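You operate a simulated robot arm through the tools that you are given. There is no shell and no other tool.

You are at the controls of a simulated robot arm. One attempt, no reset.

TASK
Wet the slate board, then rub the white upturned bowl's rim level.
Fine: white sponge from the water tray, put it back; rub on the board, then rest the bowl on the dark ring. A coat counts when it lies all over at full strength: go over it till it gets no stronger.

It is judged by the outcome, as a careful person would: the job done as asked, and still so three seconds after it is handed in. It fails if anything else is knocked over, pushed out of place, dropped, spilled or broken.

THE ROBOT
A 7-joint arm with a two-finger parallel gripper, fixed in place. Base frame: the origin is at the foot of the arm, x ahead of it, y to its left, z up; the work surface is at about z = 0.75. Units: m, degrees, N and s.
Its first joint turns from -149.0 to 149.0 degrees. Payload 3.5 kg.
The TCP is the grasp point between the finger pads, 0.023 m short of the fingertips. In the tool frame z runs along the fingers and y along their closing line. Largest opening 0.094 m; finger width 0.038, thickness 0.01; the body of the gripper, 0.054 by 0.096 m, starts 0.039 m behind the TCP.
Orientation is told as [roll, pitch, yaw] about the base's x, y, z axes, in that order, counted from this pose: with the fingers straight down and closing along the base's y, the tool's x points along the base's -x, its y along +y and its z along -z.

THE INTERFACE
- The arm moves only by the tool play_rows. Its argument "motion" is a list of rows, each a list of 3 entries, a list of its own where there are three numbers: the finger opening in m, from 0 to 0.094, then the shift along the base's x, y, z in m, then the turn, a rotation vector about the base's x, y, z in degrees. In form: [[jaw, [dx, dy, dz], [wx, wy, wz]], ...]. A call has 1 to 20 rows; each row shifts and turns the commanded pose from where the row before left it. Rows are played at 5 a second. More than 0.05 m and 8.6 degrees between two rows, or a gripper value outside its range, and nothing of the call is played. A pose out of reach is approached as far as the arm can. The call stops where the force on the tool passes 50 N (or 10 N more than at its start, if that is more) or the arm is blocked; 0.2 s more then pass. Each finger travels about 0.153 m/s and halts on what it meets, pressing with about 36 N; the grip force reading is that of the motor and also rises with nothing between the fingers. The clock runs only during rows and for 0.2 s after the last one: add rows that do not move to give the fingers time. The reply holds the time, the measured pose of the TCP, the force on the tool along the base axes, the opening and the grip force, in the units named above and with some noise, with the torque about the TCP (base axes, N m) and any sound that the robot's microphone picked up.
- Cameras (640 x 400 px; columns grow to the right, rows downward): "scene" is fixed at [0.0487, 0.6486, 1.376]; the picture's right is [0.47, -0.88, 0.00], its down [-0.66, -0.35, -0.66] and it looks along [0.59, 0.31, -0.75] (base axes); focal length 320 px, centre (320, 200). "wrist" rides on the gripper at [0.086, 0.016, -0.074] in the tool frame; the picture's right is [-0.18, 0.98, 0.00], its down [-0.58, -0.11, -0.81] and it looks along [-0.79, -0.15, 0.59] (tool axes); focal length 243 px, centre (320, 200). There is no depth. A picture from a camera that has moved, and an enlarged one, comes with that camera's place and axes in the base frame and with its lens.
- camera(camera): a new picture of that camera. The clock stands still meanwhile.
- enlarge(camera, box): a new picture of the part [left, top, right, bottom] of that camera's present view, enlarged. The clock stands still meanwhile.
- finish_job(): hands the job in; it is judged then, once.

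Places have to be worked out from the pictures, the camera data and where the tool is seen. Open the gripper and draw the arm clear of the work before you hand the job in, unless the task says otherwise.

The tools are called after "Emit:" as a command line: name --argument value ..., lists and objects as JSON in quotes. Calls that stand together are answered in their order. play_rows: Moves the arm, as the interface text tells. Its arguments: {"type":"object","properties":{"motion":{"type":"array","items":{"type":"array"}}},"required":["motion"]} The other tools are called the same way: camera (camera) takes a picture; enlarge (camera, box) takes an enlarged picture of a part of a camera's view; finish_job () hands the job in.

At the start:

```text
time_s: 0.0
eef_pos: [0.4855, 0.6267, 1.0643]
tcp_rot: [0.0, 0.1, 0.0]
wrist_force: [0.2, 0.2, -0.6]
moment: [-0.03, 0.01, -0.02]
width: 0.0941
finger_force: 0.0
```

scene: 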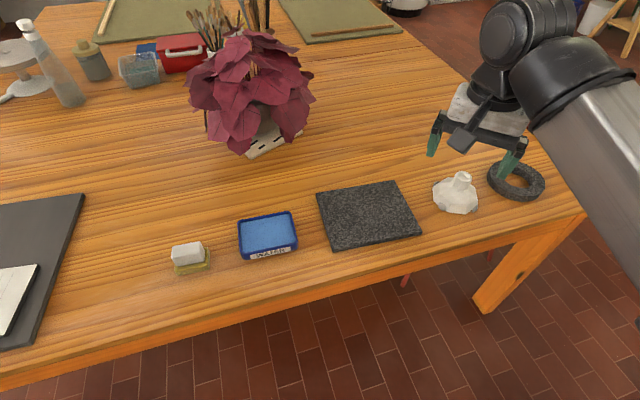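
wrist: 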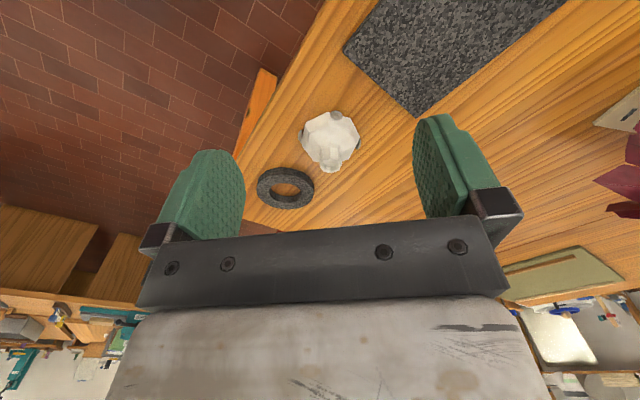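

I'll look closer at the work area before moving anything.

Emit:
enlarge --camera "scene" --box '[150, 170, 350, 295]'

Emit:
enlarge --camera "scene" --box '[300, 130, 560, 292]'

Emit:
enlarge --camera "wrist" --box '[220, 80, 420, 205]'

```text
3.20 times, centred on (250, 232) of scene
camera zoom: at [0.0487, 0.6486, 1.376], right [0.47, -0.88, 0.0], down [-0.66, -0.35, -0.66], along [0.59, 0.31, -0.75], focal length 1022 px, centre (544, 96)
```

zoom: 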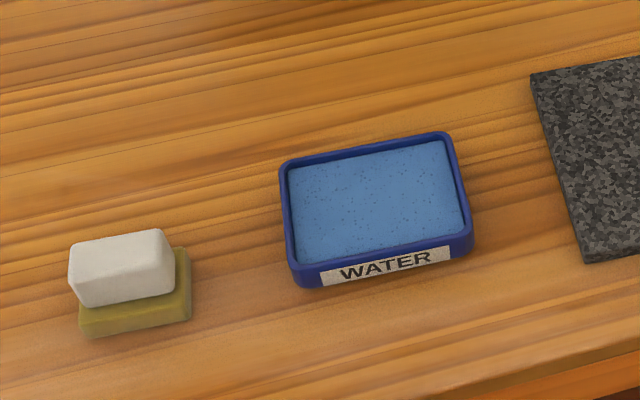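

```text
2.46 times, centred on (430, 211) of scene
camera zoom: at [0.0487, 0.6486, 1.376], right [0.47, -0.88, 0.0], down [-0.66, -0.35, -0.66], along [0.59, 0.31, -0.75], focal length 786 px, centre (49, 173)
```

zoom: 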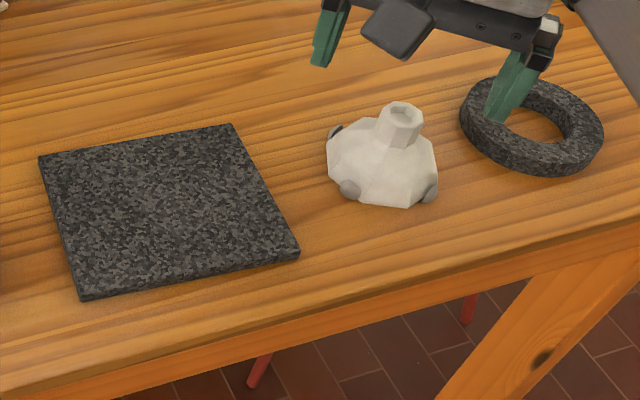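

```text
3.20 times, centred on (320, 142) of wrist
camera zoom: at [0.3984, 0.6414, 1.1408], right [0.18, 0.98, 0.0], down [0.58, -0.11, 0.81], along [0.79, -0.15, -0.59], focal length 776 px, centre (320, 384)
```

zoom: 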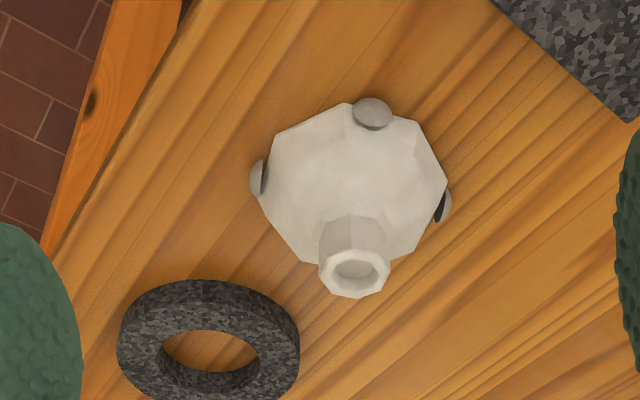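

I work out the board centre at about (0.55, 0.78), the bowl at about (0.71, 0.60), the ring at about (0.84, 0.47), the tray at about (0.375, 0.955) and the white block at about (0.24, 1.05). I'll enlarge the block and the bowl further to see what they are made of.

Emit:
enlarge --camera "scene" --box '[160, 230, 224, 270]'

Emit:
enlarge --camera "scene" --box '[416, 160, 496, 210]'

Emit:
enlarge --camera "scene" --box '[224, 200, 304, 250]'

```text
10.00 times, centred on (192, 250) of scene
camera zoom: at [0.0487, 0.6486, 1.376], right [0.47, -0.88, 0.0], down [-0.66, -0.35, -0.66], along [0.59, 0.31, -0.75], focal length 3195 px, centre (1600, -300)
```

zoom: 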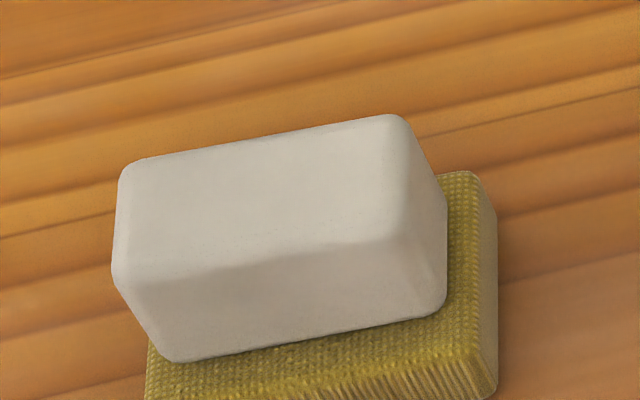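

```text
8.00 times, centred on (456, 185) of scene
camera zoom: at [0.0487, 0.6486, 1.376], right [0.47, -0.88, 0.0], down [-0.66, -0.35, -0.66], along [0.59, 0.31, -0.75], focal length 2556 px, centre (-768, 320)
```

zoom: 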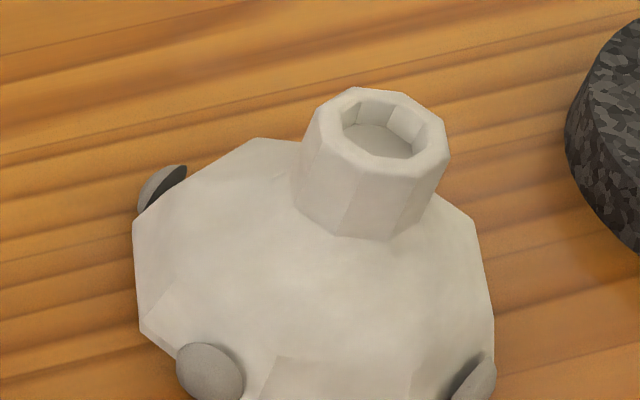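

```text
8.00 times, centred on (264, 225) of scene
camera zoom: at [0.0487, 0.6486, 1.376], right [0.47, -0.88, 0.0], down [-0.66, -0.35, -0.66], along [0.59, 0.31, -0.75], focal length 2556 px, centre (768, 0)
```

zoom: 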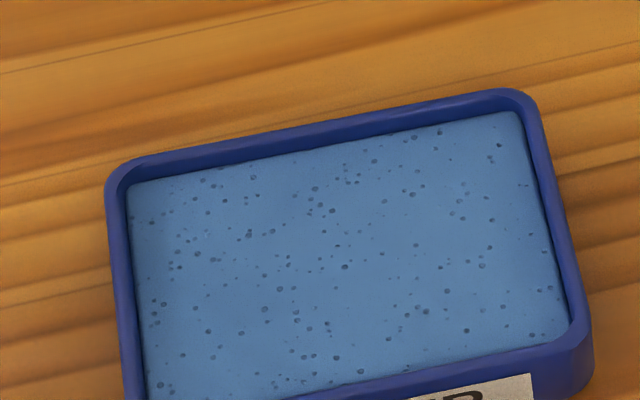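

The white block sits on an olive fibrous pad, so it looks like a sponge with a white top, at a radius of about 1.08 m. That means leaning the tool outward to reach it. First I turn the gripper by 41° to match it and move closer for a wrist view.

Emit:
play_rows --motion '[[0.094, [-0.025, 0.03, 0], [0, 0, 5.125]], [0.094, [-0.025, 0.03, 0], [0, 0, 5.125]], [0.094, [-0.025, 0.03, 0], [0, 0, 5.125]], [0.094, [-0.025, 0.03, 0], [0, 0, 5.125]], [0.094, [-0.025, 0.03, 0], [0, 0, 5.125]], [0.094, [-0.025, 0.03, 0], [0, 0, 5.125]], [0.094, [-0.025, 0.03, 0], [0, 0, 5.125]], [0.094, [-0.025, 0.03, 0], [0, 0, 5.125]], [0.094, [0, 0, 0], [0, 0, 0]]]'

Emit:
camera --camera "wrist"

Emit:
camera --camera "scene"

```text
time_s: 2.0
eef_pos: [0.2857, 0.8667, 1.0642]
tcp_rot: [0.1, 0.0, 41.1]
wrist_force: [0.4, 0.2, 0.2]
moment: [0.02, -0.03, 0.03]
width: 0.0937
finger_force: 0.0
```

```text
taken
camera wrist: at [0.2088, 0.8205, 1.1404], right [-0.51, 0.86, 0.0], down [0.51, 0.3, 0.81], along [0.7, 0.41, -0.59], focal length 243 px, centre (320, 200)
```

wrist: 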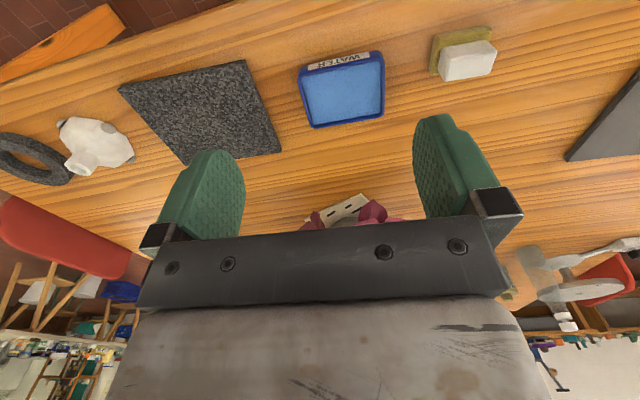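

```text
taken
```

scene: 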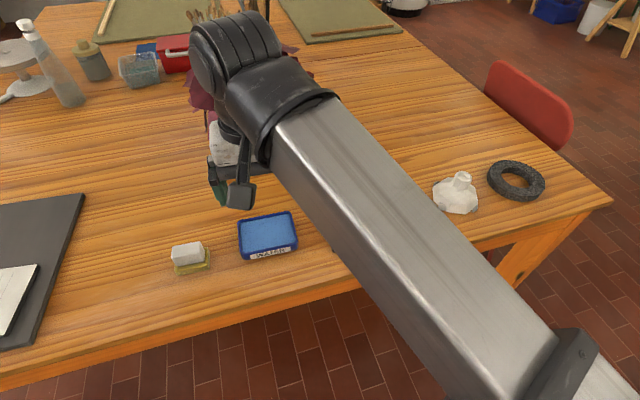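

Both the tray and the white block are visible to the wrist camera. I'll enlarge them to triangulate.

Emit:
enlarge --camera "wrist" --box '[400, 10, 528, 90]'

Emit:
enlarge --camera "wrist" --box '[276, 40, 404, 140]'

Emit:
enlarge --camera "scene" --box '[160, 235, 224, 275]'

```text
5.00 times, centred on (464, 50) of wrist
camera zoom: at [0.2088, 0.8205, 1.1404], right [-0.51, 0.86, 0.0], down [0.51, 0.3, 0.81], along [0.7, 0.41, -0.59], focal length 1213 px, centre (-400, 950)
```

zoom: 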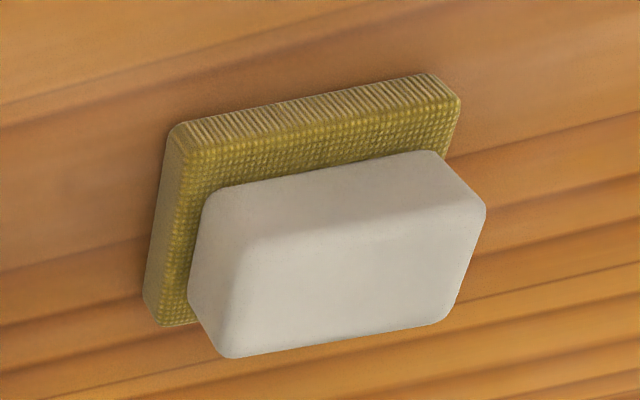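

```text
4.00 times, centred on (340, 90) of wrist
camera zoom: at [0.2088, 0.8205, 1.1404], right [-0.51, 0.86, 0.0], down [0.51, 0.3, 0.81], along [0.7, 0.41, -0.59], focal length 970 px, centre (240, 640)
```

zoom: 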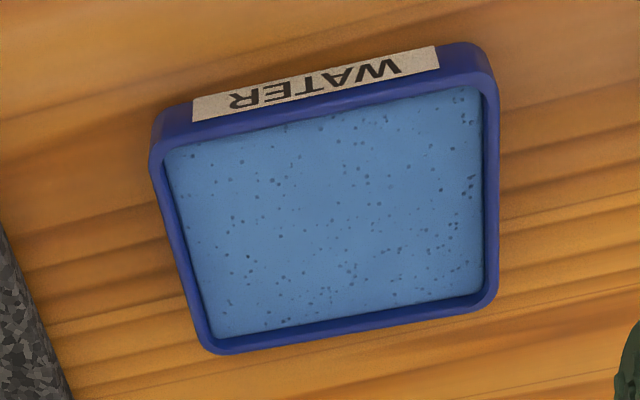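

```text
10.00 times, centred on (192, 255) of scene
camera zoom: at [0.0487, 0.6486, 1.376], right [0.47, -0.88, 0.0], down [-0.66, -0.35, -0.66], along [0.59, 0.31, -0.75], focal length 3195 px, centre (1600, -350)
```

zoom: 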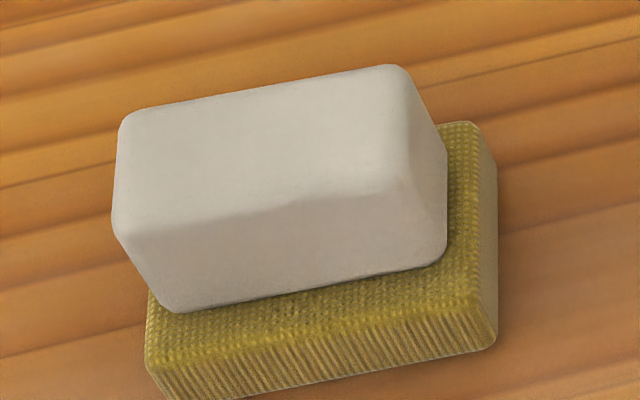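

Triangulation puts the white handle's top centre at about (0.243, 1.069, 0.80), roughly 0.058 × 0.031 m and turned to match my 41° yaw. I'll lean the tool 30° outward about the closing axis and approach from above to test the reach.

Emit:
play_rows --motion '[[0.094, [-0.0085, 0.032, -0.025], [3.936, -4.53, 0]], [0.094, [-0.0085, 0.032, -0.025], [3.936, -4.53, 0]], [0.094, [-0.0085, 0.032, -0.025], [3.936, -4.53, 0]], [0.094, [-0.0085, 0.032, -0.025], [3.936, -4.53, 0]], [0.094, [-0.0085, 0.032, -0.025], [3.936, -4.53, 0]], [0.094, [0, 0, 0], [0, 0, 0]], [0.094, [0, 0, 0], [0, 0, 0]]]'

Emit:
camera --camera "wrist"

Emit:
camera --camera "scene"

```text
time_s: 3.6
eef_pos: [0.2426, 1.0275, 0.9388]
tcp_rot: [0.0, -30.1, 41.0]
wrist_force: [-0.6, -1.1, -0.3]
moment: [0.01, 0.0, -0.02]
width: 0.0941
finger_force: 0.1
```

```text
taken
camera wrist: at [0.1472, 0.9654, 0.9621], right [-0.52, 0.85, 0.09], down [0.15, -0.02, 0.99], along [0.84, 0.53, -0.12], focal length 243 px, centre (320, 200)
```

wrist: 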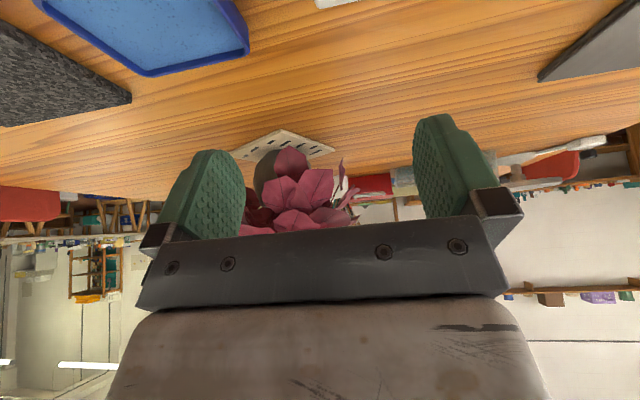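

```text
taken
```

scene: 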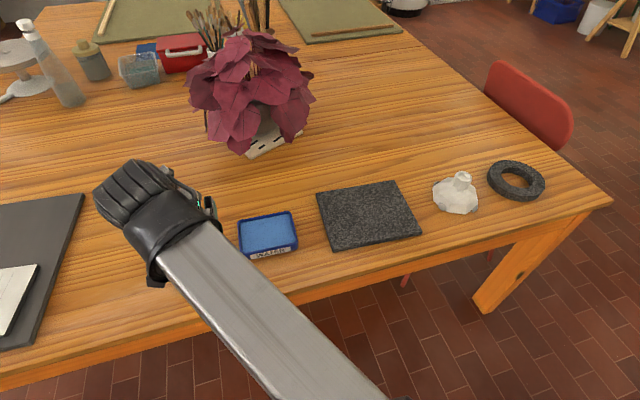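

Reach with the 30° lean holds so far. I'll move above the handle and come down in small steps, watching the measured pose and force.

Emit:
play_rows --motion '[[0.094, [-0.001, 0.012, -0.025], [0, 0, 0]], [0.094, [-0.001, 0.012, -0.025], [0, 0, 0]], [0.094, [-0.001, 0.013, -0.025], [0, 0, 0]], [0.094, [0, 0, -0.01], [0, 0, 0]], [0.094, [0, 0, 0], [0, 0, 0]], [0.094, [0, 0, 0], [0, 0, 0]]]'

Emit:
camera --camera "wrist"

Emit:
camera --camera "scene"

```text
time_s: 5.0
eef_pos: [0.2401, 1.064, 0.8537]
tcp_rot: [0.0, -29.9, 41.0]
wrist_force: [-0.1, 0.0, -0.9]
moment: [-0.03, -0.02, -0.02]
width: 0.0941
finger_force: 0.0
```

```text
taken
camera wrist: at [0.1454, 1.0015, 0.8772], right [-0.52, 0.85, 0.09], down [0.15, -0.02, 0.99], along [0.84, 0.53, -0.12], focal length 243 px, centre (320, 200)
```

wrist: 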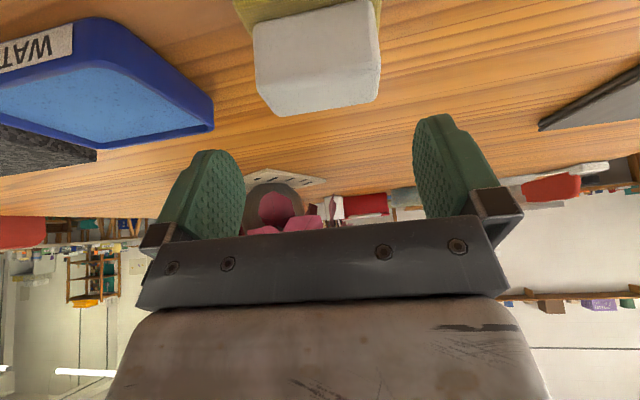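

```text
taken
```

scene: 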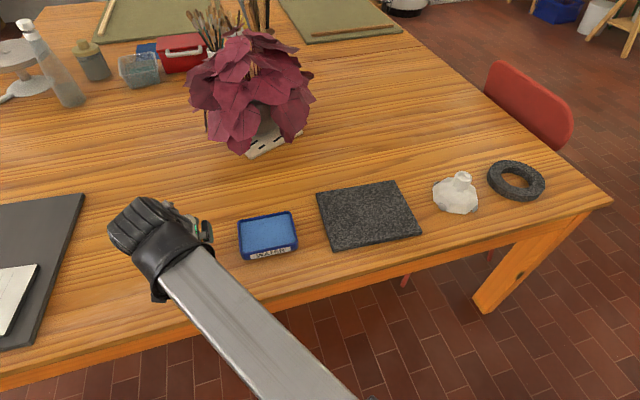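

Emit:
enlarge --camera "wrist" --box '[224, 0, 416, 120]'

```text
3.33 times, centred on (320, 60) of wrist
camera zoom: at [0.1454, 1.0015, 0.8772], right [-0.52, 0.85, 0.09], down [0.15, -0.02, 0.99], along [0.84, 0.53, -0.12], focal length 809 px, centre (320, 667)
```

zoom: 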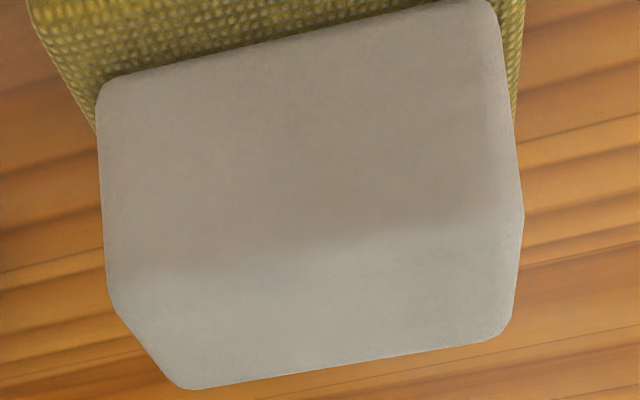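

The handle's top is at about z 0.807, its base at about 0.774, and its centre at (0.243, 1.070), so the fingers straddle it well. I'll go down to a TCP height of about 0.806, which keeps the tips just above the olive pad, and close.

Emit:
play_rows --motion '[[0.094, [0, 0, -0.012], [0, 0, 0]], [0.094, [0, 0, -0.012], [0, 0, 0]], [0.094, [0, 0, -0.012], [0, 0, 0]], [0.094, [0, 0, -0.011], [0, 0, 0]], [0.094, [0, 0, 0], [0, 0, 0]]]'

Emit:
enlarge --camera "wrist" --box '[140, 0, 520, 240]'

```text
time_s: 6.2
eef_pos: [0.2412, 1.0628, 0.8087]
tcp_rot: [0.0, -29.9, 41.1]
wrist_force: [-0.8, 0.2, -0.2]
moment: [0.01, 0.02, -0.02]
width: 0.0941
finger_force: 0.0
```

```text
1.67 times, centred on (330, 120) of wrist
camera zoom: at [0.1449, 1.0007, 0.831], right [-0.52, 0.85, 0.09], down [0.15, -0.02, 0.99], along [0.84, 0.53, -0.12], focal length 404 px, centre (303, 333)
```

zoom: 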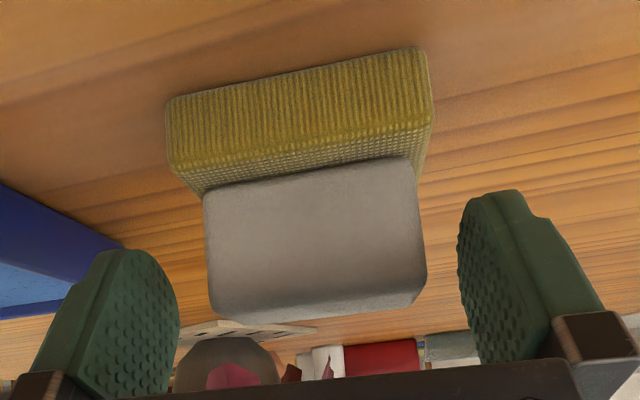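

The fingers straddle the handle cleanly. I'll go down 3 mm more and close gently on the handle ends.

Emit:
play_rows --motion '[[0.094, [-0.001, 0.001, -0.004], [0, 0, 0]], [0.08, [0, 0, 0], [0, 0, 0]], [0.07, [0, 0, 0], [0, 0, 0]], [0.064, [0, 0, 0], [0, 0, 0]], [0.058, [0, 0, 0], [0, 0, 0]], [0.052, [0, 0, 0], [0, 0, 0]], [0.045, [0, 0, 0], [0, 0, 0]], [0.045, [0, 0, 0], [0, 0, 0]]]'

Emit:
enlarge --camera "wrist" --box '[140, 0, 520, 240]'

```text
time_s: 8.0
eef_pos: [0.2392, 1.0641, 0.8031]
tcp_rot: [0.0, -30.1, 41.1]
wrist_force: [1.3, 0.1, 0.4]
moment: [0.03, 0.0, 0.01]
width: 0.0591
finger_force: 36.0
```

```text
1.67 times, centred on (330, 120) of wrist
camera zoom: at [0.1435, 1.002, 0.8268], right [-0.52, 0.85, 0.09], down [0.15, -0.02, 0.99], along [0.84, 0.53, -0.12], focal length 404 px, centre (303, 333)
```

zoom: 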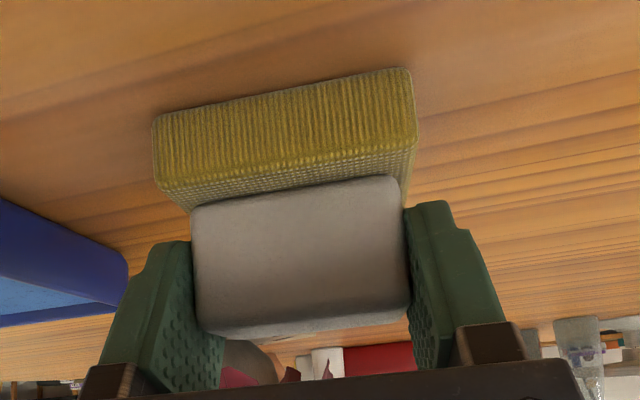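

Gripped at 0.059 m. I note this place pose (0.239, 1.064, 0.803) for putting it back, then lift straight up and check that the olive pad comes along.

Emit:
play_rows --motion '[[0.045, [0, 0, 0.012], [0, 0, 0]], [0.045, [0, 0, 0.02], [0, 0, 0]], [0.045, [0, 0, 0.025], [0, 0, 0]], [0.045, [0, 0, 0.025], [0, 0, 0]], [0.045, [0, 0, 0], [0, 0, 0]]]'

Emit:
camera --camera "wrist"

Emit:
camera --camera "scene"

```text
time_s: 9.2
eef_pos: [0.2392, 1.0647, 0.8864]
tcp_rot: [0.0, -30.0, 41.0]
wrist_force: [0.5, -0.7, -1.2]
moment: [0.02, -0.03, 0.03]
width: 0.059
finger_force: 36.2
```

```text
taken
camera wrist: at [0.1439, 1.0017, 0.9093], right [-0.52, 0.85, 0.09], down [0.15, -0.02, 0.99], along [0.84, 0.53, -0.12], focal length 243 px, centre (320, 200)
```

wrist: 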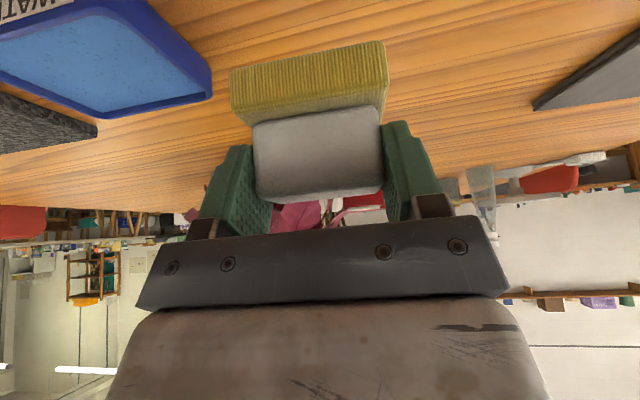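

```text
taken
```

scene: 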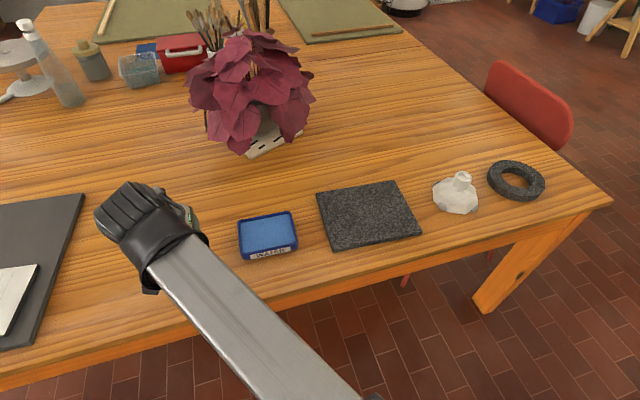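

The pad lifts with the handle, so the white block is the sponge. I place the tray's blue pad centre at about (0.379, 0.962). Next I carry the sponge over it and come down to just above the water pad.

Emit:
play_rows --motion '[[0.045, [0.0274, -0.0212, 0], [0, 0, 0]], [0.045, [0.0274, -0.0212, 0], [0, 0, 0]], [0.045, [0.0274, -0.0212, 0], [0, 0, 0]], [0.045, [0.0274, -0.0212, 0], [0, 0, 0]], [0.045, [0.0274, -0.0212, 0], [0, 0, 0]], [0.045, [0, 0, -0.015], [0, 0, 0]], [0.045, [0, 0, -0.015], [0, 0, 0]], [0.045, [0, 0, -0.015], [0, 0, 0]], [0.045, [0, 0, 0], [0, 0, 0]]]'

Emit:
camera --camera "wrist"

Emit:
camera --camera "scene"

```text
time_s: 11.2
eef_pos: [0.3758, 0.9588, 0.8406]
tcp_rot: [0.1, -30.0, 40.9]
wrist_force: [-0.7, 0.0, -1.0]
moment: [0.01, 0.01, 0.03]
width: 0.0593
finger_force: 36.3
```

```text
taken
camera wrist: at [0.2794, 0.8961, 0.8635], right [-0.52, 0.85, 0.09], down [0.15, -0.02, 0.99], along [0.84, 0.53, -0.12], focal length 243 px, centre (320, 200)
```

wrist: 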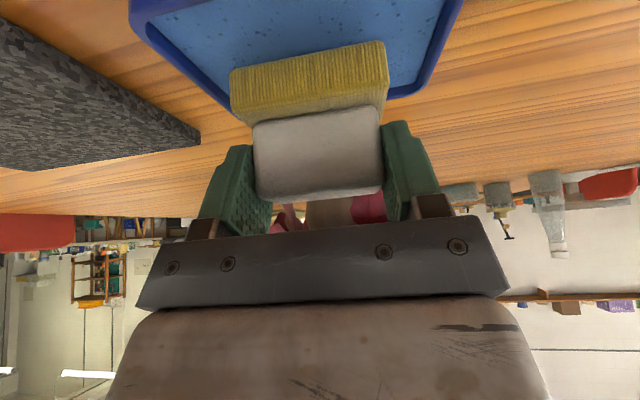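

```text
taken
```

scene: 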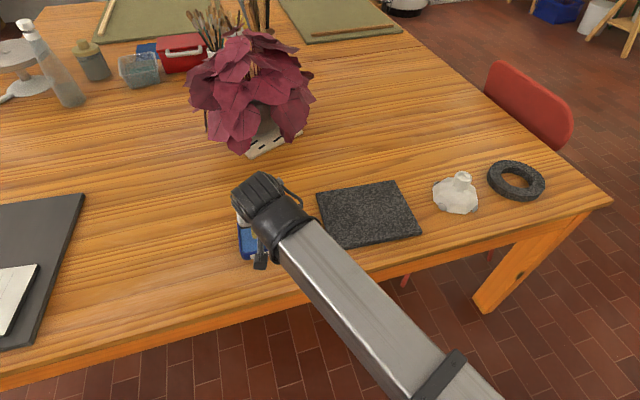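

The sponge is centred over the tray pad. I'll lower it in small steps until I feel contact.

Emit:
play_rows --motion '[[0.045, [0, 0, -0.005], [0, 0, 0]], [0.045, [0, 0, -0.005], [0, 0, 0]], [0.045, [0, 0, -0.004], [0, 0, 0]], [0.045, [0, 0, -0.003], [0, 0, 0]], [0.045, [0, 0, 0], [0, 0, 0]]]'

```text
time_s: 12.4
eef_pos: [0.3753, 0.959, 0.8275]
tcp_rot: [0.1, -30.3, 41.0]
wrist_force: [-3.8, 1.1, 38.7]
moment: [0.16, -0.05, 0.03]
width: 0.0592
finger_force: 36.5
```

Firm contact at 38 N with the TCP at z 0.8275. I'll ease back to a moderate pressure and hold there so the sponge takes up water.

Emit:
play_rows --motion '[[0.045, [0, 0, 0.0025], [0, 0, 0]], [0.045, [0, 0, 0], [0, 0, 0]], [0.045, [0, 0, 0], [0, 0, 0]], [0.045, [0, 0, 0], [0, 0, 0]], [0.045, [0, 0, 0], [0, 0, 0]]]'

Emit:
enlarge --camera "wrist" --box '[100, 0, 500, 250]'

```text
time_s: 13.6
eef_pos: [0.3775, 0.9596, 0.8268]
tcp_rot: [0.0, -30.2, 40.9]
wrist_force: [0.3, 4.5, 23.0]
moment: [0.54, -0.36, 0.06]
width: 0.0593
finger_force: 36.2
```

```text
1.60 times, centred on (300, 125) of wrist
camera zoom: at [0.28, 0.8959, 0.8496], right [-0.52, 0.85, 0.09], down [0.15, -0.02, 0.99], along [0.84, 0.53, -0.11], focal length 388 px, centre (352, 320)
```

zoom: 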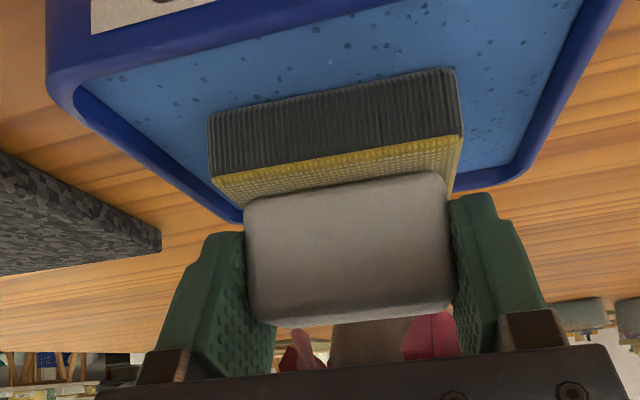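

The pad's sides have gone dark, so it is wet. I'll lift off, carry it to the near-left corner of the board, and come down close to the surface there.

Emit:
play_rows --motion '[[0.045, [0, 0, 0.01], [0, 0, 0]], [0.045, [0, 0, 0.02], [0, 0, 0]], [0.045, [0, 0, 0.03], [0, 0, 0]], [0.045, [0.01725, -0.0412, 0], [0, 0, 0]], [0.045, [0.01725, -0.0412, 0], [0, 0, 0]], [0.045, [0.01725, -0.0412, 0], [0, 0, 0]], [0.045, [0.01725, -0.0411, 0], [0, 0, 0]], [0.045, [0, 0, -0.02], [0, 0, 0]], [0.045, [0, 0, -0.02], [0, 0, 0]], [0.045, [0, 0, 0], [0, 0, 0]]]'

Emit:
camera --camera "wrist"

Emit:
camera --camera "scene"

```text
time_s: 15.8
eef_pos: [0.4447, 0.7943, 0.8468]
tcp_rot: [0.1, -30.1, 41.0]
wrist_force: [0.4, 0.3, -1.7]
moment: [-0.01, -0.02, 0.02]
width: 0.0592
finger_force: 35.8
```

```text
taken
camera wrist: at [0.349, 0.7311, 0.8692], right [-0.52, 0.85, 0.09], down [0.15, -0.02, 0.99], along [0.84, 0.53, -0.12], focal length 243 px, centre (320, 200)
```

wrist: 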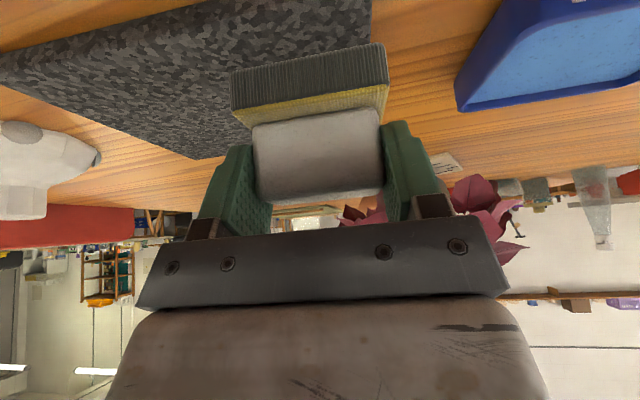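

```text
taken
```

scene: 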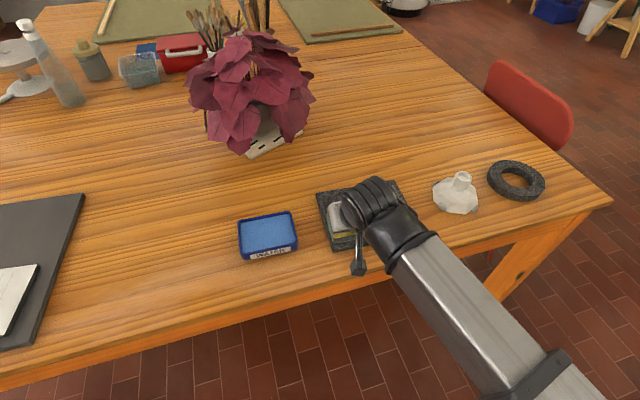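

The sponge is over the board's near-left corner. I lower it in small steps to find the surface.

Emit:
play_rows --motion '[[0.045, [0, 0, -0.008], [0, 0, 0]], [0.045, [0, 0, -0.008], [0, 0, 0]], [0.045, [0, 0, -0.006], [0, 0, 0]], [0.045, [0, 0, -0.003], [0, 0, 0]], [0.045, [0, 0, 0], [0, 0, 0]]]'

Emit:
enlarge --camera "wrist" --box '[0, 0, 480, 250]'

Emit:
enlarge --camera "scene" --box '[300, 160, 460, 260]'

```text
time_s: 17.0
eef_pos: [0.4449, 0.7937, 0.8211]
tcp_rot: [0.0, -30.0, 41.0]
wrist_force: [-0.3, -0.4, 0.0]
moment: [0.01, -0.02, 0.03]
width: 0.0592
finger_force: 35.9
```

```text
1.33 times, centred on (240, 125) of wrist
camera zoom: at [0.3487, 0.7309, 0.8441], right [-0.52, 0.85, 0.09], down [0.15, -0.02, 0.99], along [0.84, 0.53, -0.12], focal length 324 px, centre (427, 300)
```

zoom: 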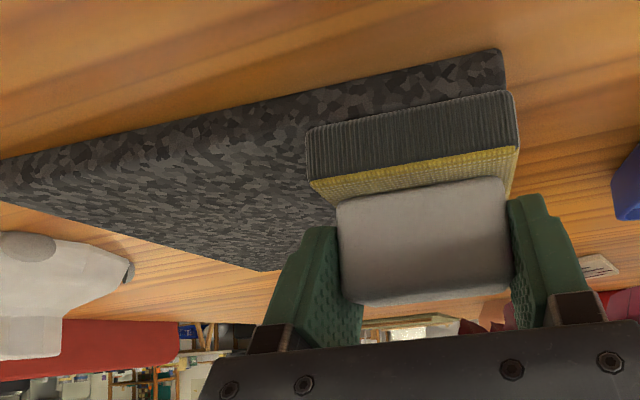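

```text
4.00 times, centred on (380, 210) of scene
camera zoom: at [0.0487, 0.6486, 1.376], right [0.47, -0.88, 0.0], down [-0.66, -0.35, -0.66], along [0.59, 0.31, -0.75], focal length 1278 px, centre (80, 160)
```

zoom: 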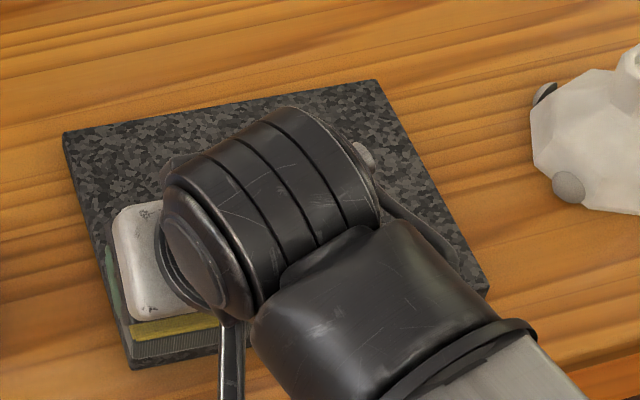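

No contact yet at 0.821. I'll continue down in finer steps.

Emit:
play_rows --motion '[[0.045, [0, 0, -0.002], [0, 0, 0]], [0.045, [0, 0, -0.002], [0, 0, 0]], [0.045, [0, 0, -0.002], [0, 0, 0]], [0.045, [0, 0, 0], [0, 0, 0]]]'

```text
time_s: 18.0
eef_pos: [0.4458, 0.7947, 0.8175]
tcp_rot: [0.1, -30.3, 41.1]
wrist_force: [-2.0, -0.4, 39.9]
moment: [0.2, -0.23, 0.02]
width: 0.0591
finger_force: 35.5
```

39.9 N at commanded 0.8148, so I'll ease back 2.5 mm and read the force.

Emit:
play_rows --motion '[[0.045, [0, 0, 0.0025], [0, 0, 0]], [0.045, [0, 0, 0], [0, 0, 0]]]'

```text
time_s: 18.6
eef_pos: [0.4441, 0.7938, 0.8185]
tcp_rot: [0.0, -30.0, 40.9]
wrist_force: [2.7, 4.4, 16.3]
moment: [0.54, -0.46, -0.01]
width: 0.0589
finger_force: 36.5
```

About 16 N now, a fair rubbing pressure. I make the first stroke along the near edge to the right.

Emit:
play_rows --motion '[[0.045, [0.013, -0.01455, 0.0005], [0, 0, 0]], [0.045, [0.013, -0.01455, 0], [0, 0, 0]], [0.045, [0.013, -0.01455, 0], [0, 0, 0]], [0.045, [0.013, -0.01455, 0], [0, 0, 0]], [0.045, [0.013, -0.01455, 0], [0, 0, 0]], [0.045, [0.013, -0.01455, 0], [0, 0, 0]], [0.045, [0.013, -0.01455, 0], [0, 0, 0]], [0.045, [0.013, -0.01455, 0], [0, 0, 0]], [0.045, [0, 0, 0], [0, 0, 0]]]'

Emit:
camera --camera "wrist"

Emit:
enlarge --camera "scene" --box '[300, 160, 460, 260]'

```text
time_s: 20.6
eef_pos: [0.5489, 0.6779, 0.8191]
tcp_rot: [0.1, -30.0, 41.0]
wrist_force: [0.0, -0.5, -0.2]
moment: [0.0, 0.04, -0.02]
width: 0.0593
finger_force: 36.4
```

```text
taken
camera wrist: at [0.4538, 0.6159, 0.8416], right [-0.52, 0.85, 0.09], down [0.15, -0.02, 0.99], along [0.84, 0.53, -0.12], focal length 243 px, centre (320, 200)
```

wrist: 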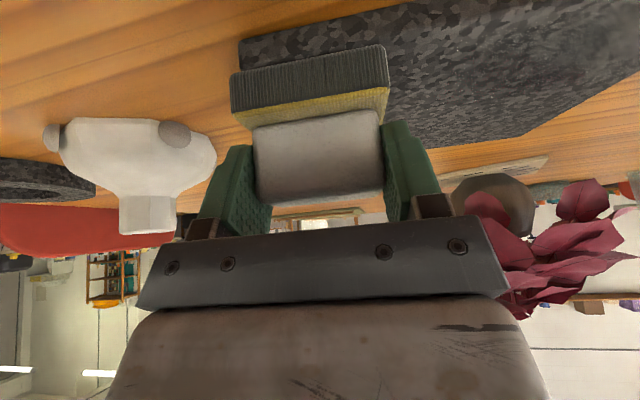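

```text
4.00 times, centred on (380, 210) of scene
camera zoom: at [0.0487, 0.6486, 1.376], right [0.47, -0.88, 0.0], down [-0.66, -0.35, -0.66], along [0.59, 0.31, -0.75], focal length 1278 px, centre (80, 160)
```

zoom: 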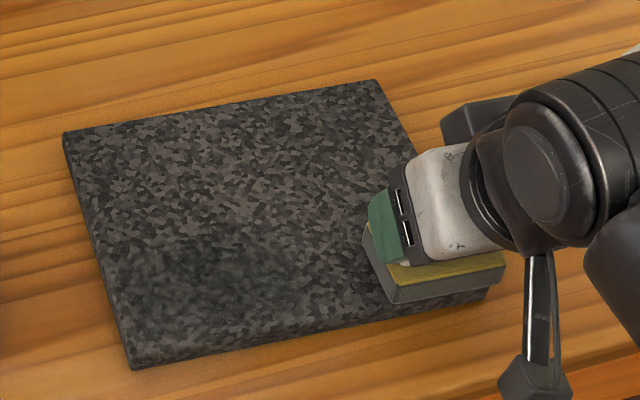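

The left part darkened but the sponge lost contact towards the right, where the force is now 0. I'll lower in half-millimetre-scale steps to find the surface at this end.

Emit:
play_rows --motion '[[0.045, [-0.004, 0.0045, -0.0008], [0, 0, 0]], [0.045, [0, 0, -0.0007], [0, 0, 0]], [0.045, [0, 0, 0], [0, 0, 0]]]'

```text
time_s: 21.4
eef_pos: [0.5451, 0.6827, 0.8171]
tcp_rot: [0.1, -30.2, 41.0]
wrist_force: [2.1, 3.4, 14.8]
moment: [0.27, -0.18, -0.01]
width: 0.0589
finger_force: 36.6
```

15 N at this end with command 0.8163, so the surface is about 1 mm lower here than at the left. I'll stroke back to the left with a matching slight rise.

Emit:
play_rows --motion '[[0.045, [-0.0129, 0.0144, 0.0001], [0, 0, 0]], [0.045, [-0.0129, 0.0144, 0.0001], [0, 0, 0]], [0.045, [-0.0129, 0.0144, 0.0001], [0, 0, 0]], [0.045, [-0.0129, 0.0144, 0.0001], [0, 0, 0]], [0.045, [0, 0, 0], [0, 0, 0]]]'

Emit:
play_rows --motion '[[0.045, [-0.0129, 0.0144, 0.0001], [0, 0, 0]], [0.045, [-0.0129, 0.0144, 0.0001], [0, 0, 0]], [0.045, [-0.0129, 0.0144, 0.0001], [0, 0, 0]], [0.045, [-0.0129, 0.0144, 0.0001], [0, 0, 0]], [0.045, [0, 0, 0], [0, 0, 0]]]'

Emit:
enlarge --camera "wrist" --box '[0, 0, 480, 250]'

Emit:
enlarge --camera "scene" --box '[300, 160, 460, 260]'

```text
time_s: 22.6
eef_pos: [0.4942, 0.7392, 0.8193]
tcp_rot: [0.0, -30.0, 41.0]
wrist_force: [-1.4, 0.0, -1.6]
moment: [-0.03, 0.04, 0.0]
width: 0.0592
finger_force: 35.5
```

```text
time_s: 23.8
eef_pos: [0.4415, 0.7953, 0.8184]
tcp_rot: [0.0, -29.9, 41.1]
wrist_force: [-1.3, 0.0, -0.3]
moment: [0.04, -0.02, 0.0]
width: 0.0593
finger_force: 36.0
```

```text
1.33 times, centred on (240, 125) of wrist
camera zoom: at [0.3452, 0.733, 0.8411], right [-0.52, 0.85, 0.09], down [0.15, -0.02, 0.99], along [0.84, 0.53, -0.12], focal length 324 px, centre (427, 300)
```

zoom: 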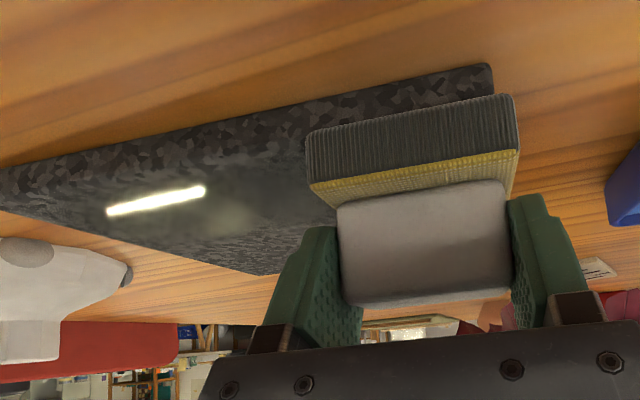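

```text
4.00 times, centred on (380, 210) of scene
camera zoom: at [0.0487, 0.6486, 1.376], right [0.47, -0.88, 0.0], down [-0.66, -0.35, -0.66], along [0.59, 0.31, -0.75], focal length 1278 px, centre (80, 160)
```

zoom: 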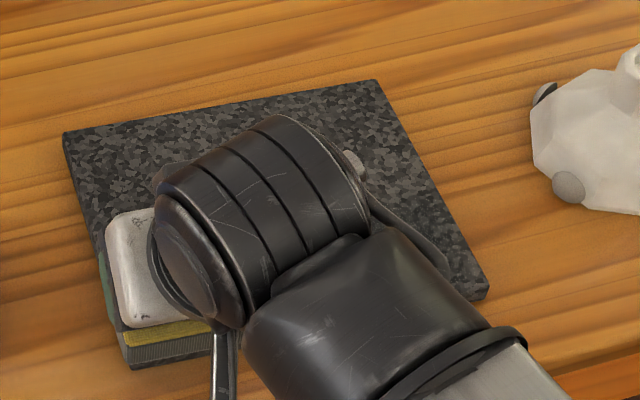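

The stroke lost pressure again though the near strip is glossy wet. I'll re-establish pressure at the left end to see where contact now lies.

Emit:
play_rows --motion '[[0.045, [0, 0, -0.001], [0, 0, 0]], [0.045, [0, 0, 0], [0, 0, 0]]]'

Emit:
play_rows --motion '[[0.045, [0, 0, -0.0008], [0, 0, 0]], [0.045, [0, 0, 0], [0, 0, 0]]]'

```text
time_s: 24.4
eef_pos: [0.4413, 0.7965, 0.817]
tcp_rot: [0.1, -30.1, 41.0]
wrist_force: [-3.5, -0.6, 11.4]
moment: [0.09, 0.03, -0.01]
width: 0.0595
finger_force: 35.8
```

```text
time_s: 25.0
eef_pos: [0.441, 0.7952, 0.8182]
tcp_rot: [0.1, -30.3, 41.0]
wrist_force: [-7.3, -2.5, 32.8]
moment: [-0.02, 0.07, 0.04]
width: 0.0592
finger_force: 35.6
```

Contact begins near command 0.8165, with hysteresis from the arm. I'll stroke right at a constant command of 0.8155.

Emit:
play_rows --motion '[[0.045, [0.0129, -0.0144, 0.0002], [0, 0, 0]], [0.045, [0.0129, -0.0144, 0], [0, 0, 0]], [0.045, [0.0129, -0.0144, 0], [0, 0, 0]], [0.045, [0.0129, -0.0144, 0], [0, 0, 0]]]'

Emit:
play_rows --motion '[[0.045, [0.0129, -0.0144, 0], [0, 0, 0]], [0.045, [0.0129, -0.0144, 0], [0, 0, 0]], [0.045, [0.0129, -0.0144, 0], [0, 0, 0]], [0.045, [0.0129, -0.0144, 0], [0, 0, 0]]]'

Emit:
enlarge --camera "scene" --box '[300, 160, 460, 260]'

```text
time_s: 26.0
eef_pos: [0.492, 0.7385, 0.8176]
tcp_rot: [0.1, -30.3, 41.1]
wrist_force: [-9.6, 10.9, 34.5]
moment: [0.6, 0.12, 0.07]
width: 0.0591
finger_force: 35.8
```

```text
time_s: 27.0
eef_pos: [0.5435, 0.6816, 0.8173]
tcp_rot: [0.1, -30.1, 41.0]
wrist_force: [-9.8, 10.5, 35.4]
moment: [0.54, 0.03, 0.07]
width: 0.0592
finger_force: 36.0
```

```text
4.00 times, centred on (380, 210) of scene
camera zoom: at [0.0487, 0.6486, 1.376], right [0.47, -0.88, 0.0], down [-0.66, -0.35, -0.66], along [0.59, 0.31, -0.75], focal length 1278 px, centre (80, 160)
```

zoom: 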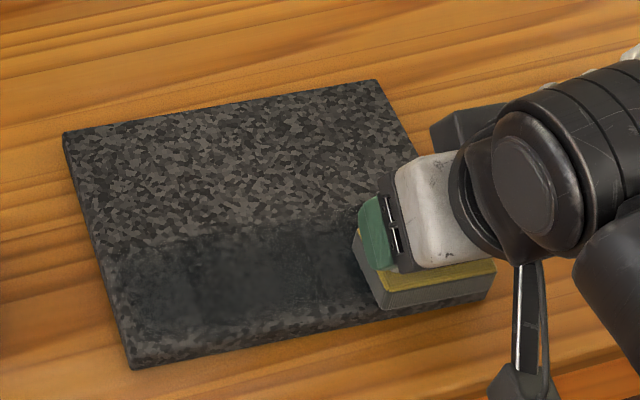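

The near strip is clearly darker now, with dry margins left at the near and left edges. I'll take a closer look to place the edges accurately.

Emit:
enlarge --camera "scene" --box '[312, 200, 408, 260]'

Emit:
camera --camera "wrist"

```text
6.67 times, centred on (360, 230) of scene
camera zoom: at [0.0487, 0.6486, 1.376], right [0.47, -0.88, 0.0], down [-0.66, -0.35, -0.66], along [0.59, 0.31, -0.75], focal length 2130 px, centre (53, 0)
```

zoom: 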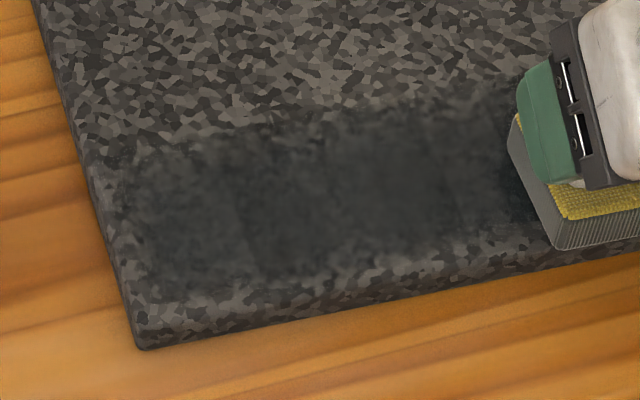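

```text
taken
camera wrist: at [0.4476, 0.6193, 0.8401], right [-0.52, 0.85, 0.09], down [0.15, -0.02, 0.99], along [0.84, 0.53, -0.11], focal length 243 px, centre (320, 200)
```

wrist: 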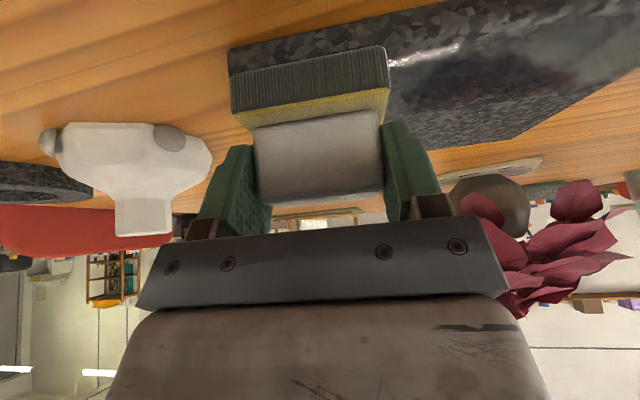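

The wet strip stops about 8 mm short of the near edge and 13 mm short of the left edge. I'll shift 10 mm toward the near edge and stroke left, with a bit more overhang at the left end.

Emit:
play_rows --motion '[[0.045, [-0.0075, -0.0067, 0.0003], [0, 0, 0]], [0.045, [-0.0139, 0.0156, 0], [0, 0, 0]], [0.045, [-0.0139, 0.0156, 0], [0, 0, 0]], [0.045, [-0.0139, 0.0156, 0], [0, 0, 0]], [0.045, [-0.0139, 0.0156, 0], [0, 0, 0]], [0.045, [-0.0139, 0.0156, 0], [0, 0, 0]], [0.045, [-0.0139, 0.0156, 0], [0, 0, 0]], [0.045, [-0.0139, 0.0156, 0], [0, 0, 0]], [0.045, [-0.0139, 0.0156, 0], [0, 0, 0]]]'

Emit:
enlarge --camera "scene" --box '[300, 160, 460, 260]'

Emit:
enlarge --camera "wrist" --box '[0, 0, 480, 250]'

```text
time_s: 29.0
eef_pos: [0.425, 0.8008, 0.8186]
tcp_rot: [-0.1, -29.9, 40.8]
wrist_force: [3.4, -6.1, 17.6]
moment: [-0.11, -0.3, -0.04]
width: 0.0591
finger_force: 36.2
```

```text
4.00 times, centred on (380, 210) of scene
camera zoom: at [0.0487, 0.6486, 1.376], right [0.47, -0.88, 0.0], down [-0.66, -0.35, -0.66], along [0.59, 0.31, -0.75], focal length 1278 px, centre (80, 160)
```

zoom: 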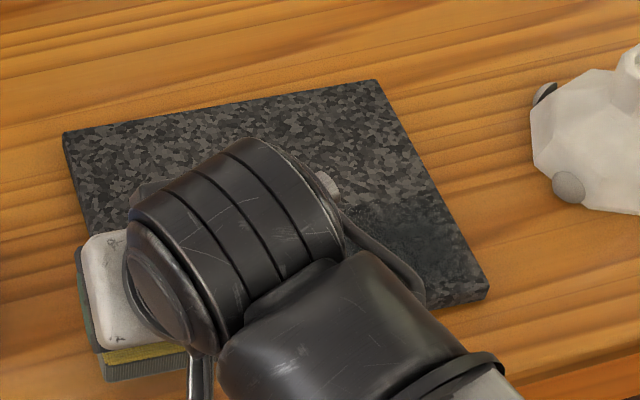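

```text
1.33 times, centred on (240, 125) of wrist
camera zoom: at [0.3292, 0.7378, 0.8401], right [-0.52, 0.85, 0.09], down [0.15, -0.02, 0.99], along [0.84, 0.53, -0.12], focal length 324 px, centre (427, 300)
```

zoom: 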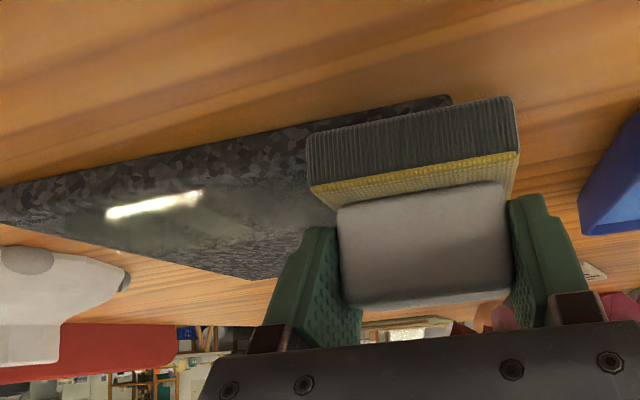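

Emit:
enlarge --camera "scene" --box '[376, 190, 440, 240]'

```text
8.00 times, centred on (408, 215) of scene
camera zoom: at [0.0487, 0.6486, 1.376], right [0.47, -0.88, 0.0], down [-0.66, -0.35, -0.66], along [0.59, 0.31, -0.75], focal length 2556 px, centre (-384, 80)
```

zoom: 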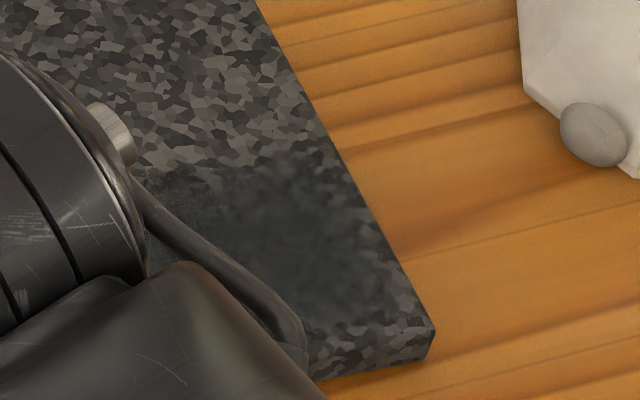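

The right end also needs about 13 mm more reach, and the footprint sits a bit farther out than the TCP. I'll shift another 8 mm nearer and stroke right, overhanging the right edge slightly.

Emit:
play_rows --motion '[[0.045, [-0.006, -0.0053, 0], [0, 0, 0]], [0.045, [0.01354, -0.01517, 0], [0, 0, 0]], [0.045, [0.01354, -0.01517, 0], [0, 0, 0]], [0.045, [0.01354, -0.01517, 0], [0, 0, 0]], [0.045, [0.01354, -0.01517, 0], [0, 0, 0]], [0.045, [0.01354, -0.01517, 0], [0, 0, 0]], [0.045, [0.01354, -0.01517, 0], [0, 0, 0]], [0.045, [0.01354, -0.01517, 0], [0, 0, 0]], [0.045, [0.01354, -0.01517, 0], [0, 0, 0]], [0.045, [0.01354, -0.01517, 0], [0, 0, 0]]]'

Emit:
enlarge --camera "scene" --box '[300, 160, 460, 260]'

Emit:
enlarge --camera "wrist" --box '[0, 0, 640, 250]'

```text
time_s: 31.2
eef_pos: [0.5404, 0.6568, 0.8165]
tcp_rot: [0.0, -30.0, 41.0]
wrist_force: [-1.9, 2.3, 10.6]
moment: [0.26, 0.09, 0.06]
width: 0.0594
finger_force: 35.6
```

```text
4.00 times, centred on (380, 210) of scene
camera zoom: at [0.0487, 0.6486, 1.376], right [0.47, -0.88, 0.0], down [-0.66, -0.35, -0.66], along [0.59, 0.31, -0.75], focal length 1278 px, centre (80, 160)
```

zoom: 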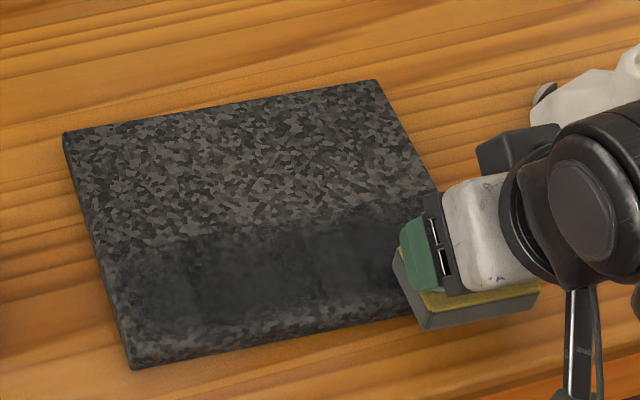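

```text
1.00 times, centred on (320, 125) of wrist (not enlarged: the box is as wide or as high as the picture)
camera zoom: at [0.4452, 0.5935, 0.8398], right [-0.52, 0.85, 0.09], down [0.15, -0.02, 0.99], along [0.84, 0.53, -0.12], focal length 243 px, centre (320, 275)
```

zoom: 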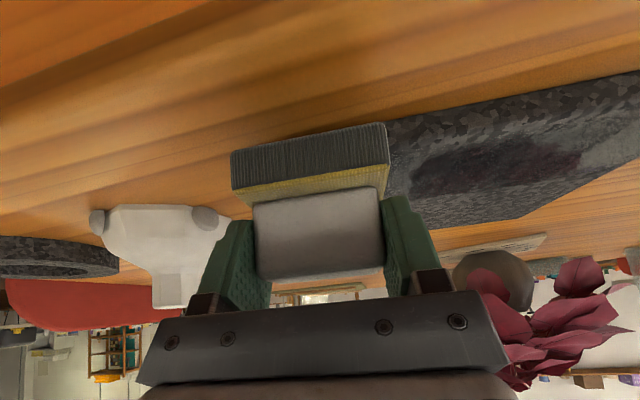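

Emit:
enlarge --camera "scene" --box '[312, 200, 408, 260]'

Emit:
enlarge --camera "wrist" --box '[210, 30, 410, 155]'

```text
6.67 times, centred on (360, 230) of scene
camera zoom: at [0.0487, 0.6486, 1.376], right [0.47, -0.88, 0.0], down [-0.66, -0.35, -0.66], along [0.59, 0.31, -0.75], focal length 2130 px, centre (53, 0)
```

zoom: 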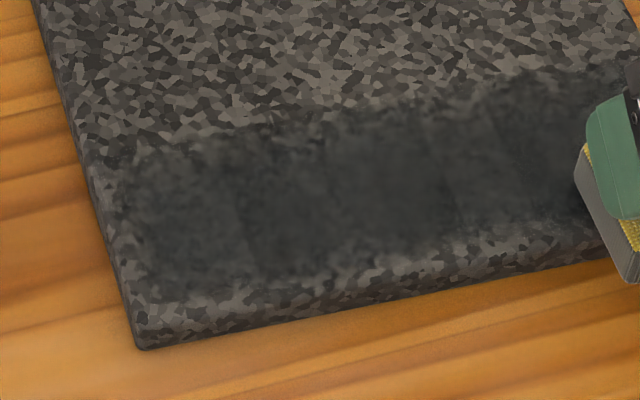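

```text
3.20 times, centred on (310, 92) of wrist
camera zoom: at [0.4452, 0.5935, 0.8398], right [-0.52, 0.85, 0.09], down [0.15, -0.02, 0.99], along [0.84, 0.53, -0.12], focal length 776 px, centre (352, 544)
```

zoom: 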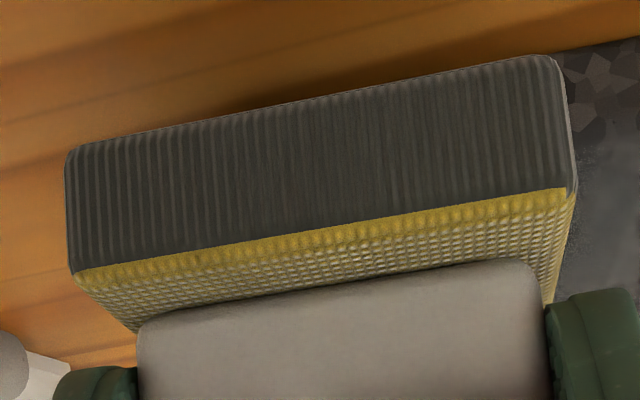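

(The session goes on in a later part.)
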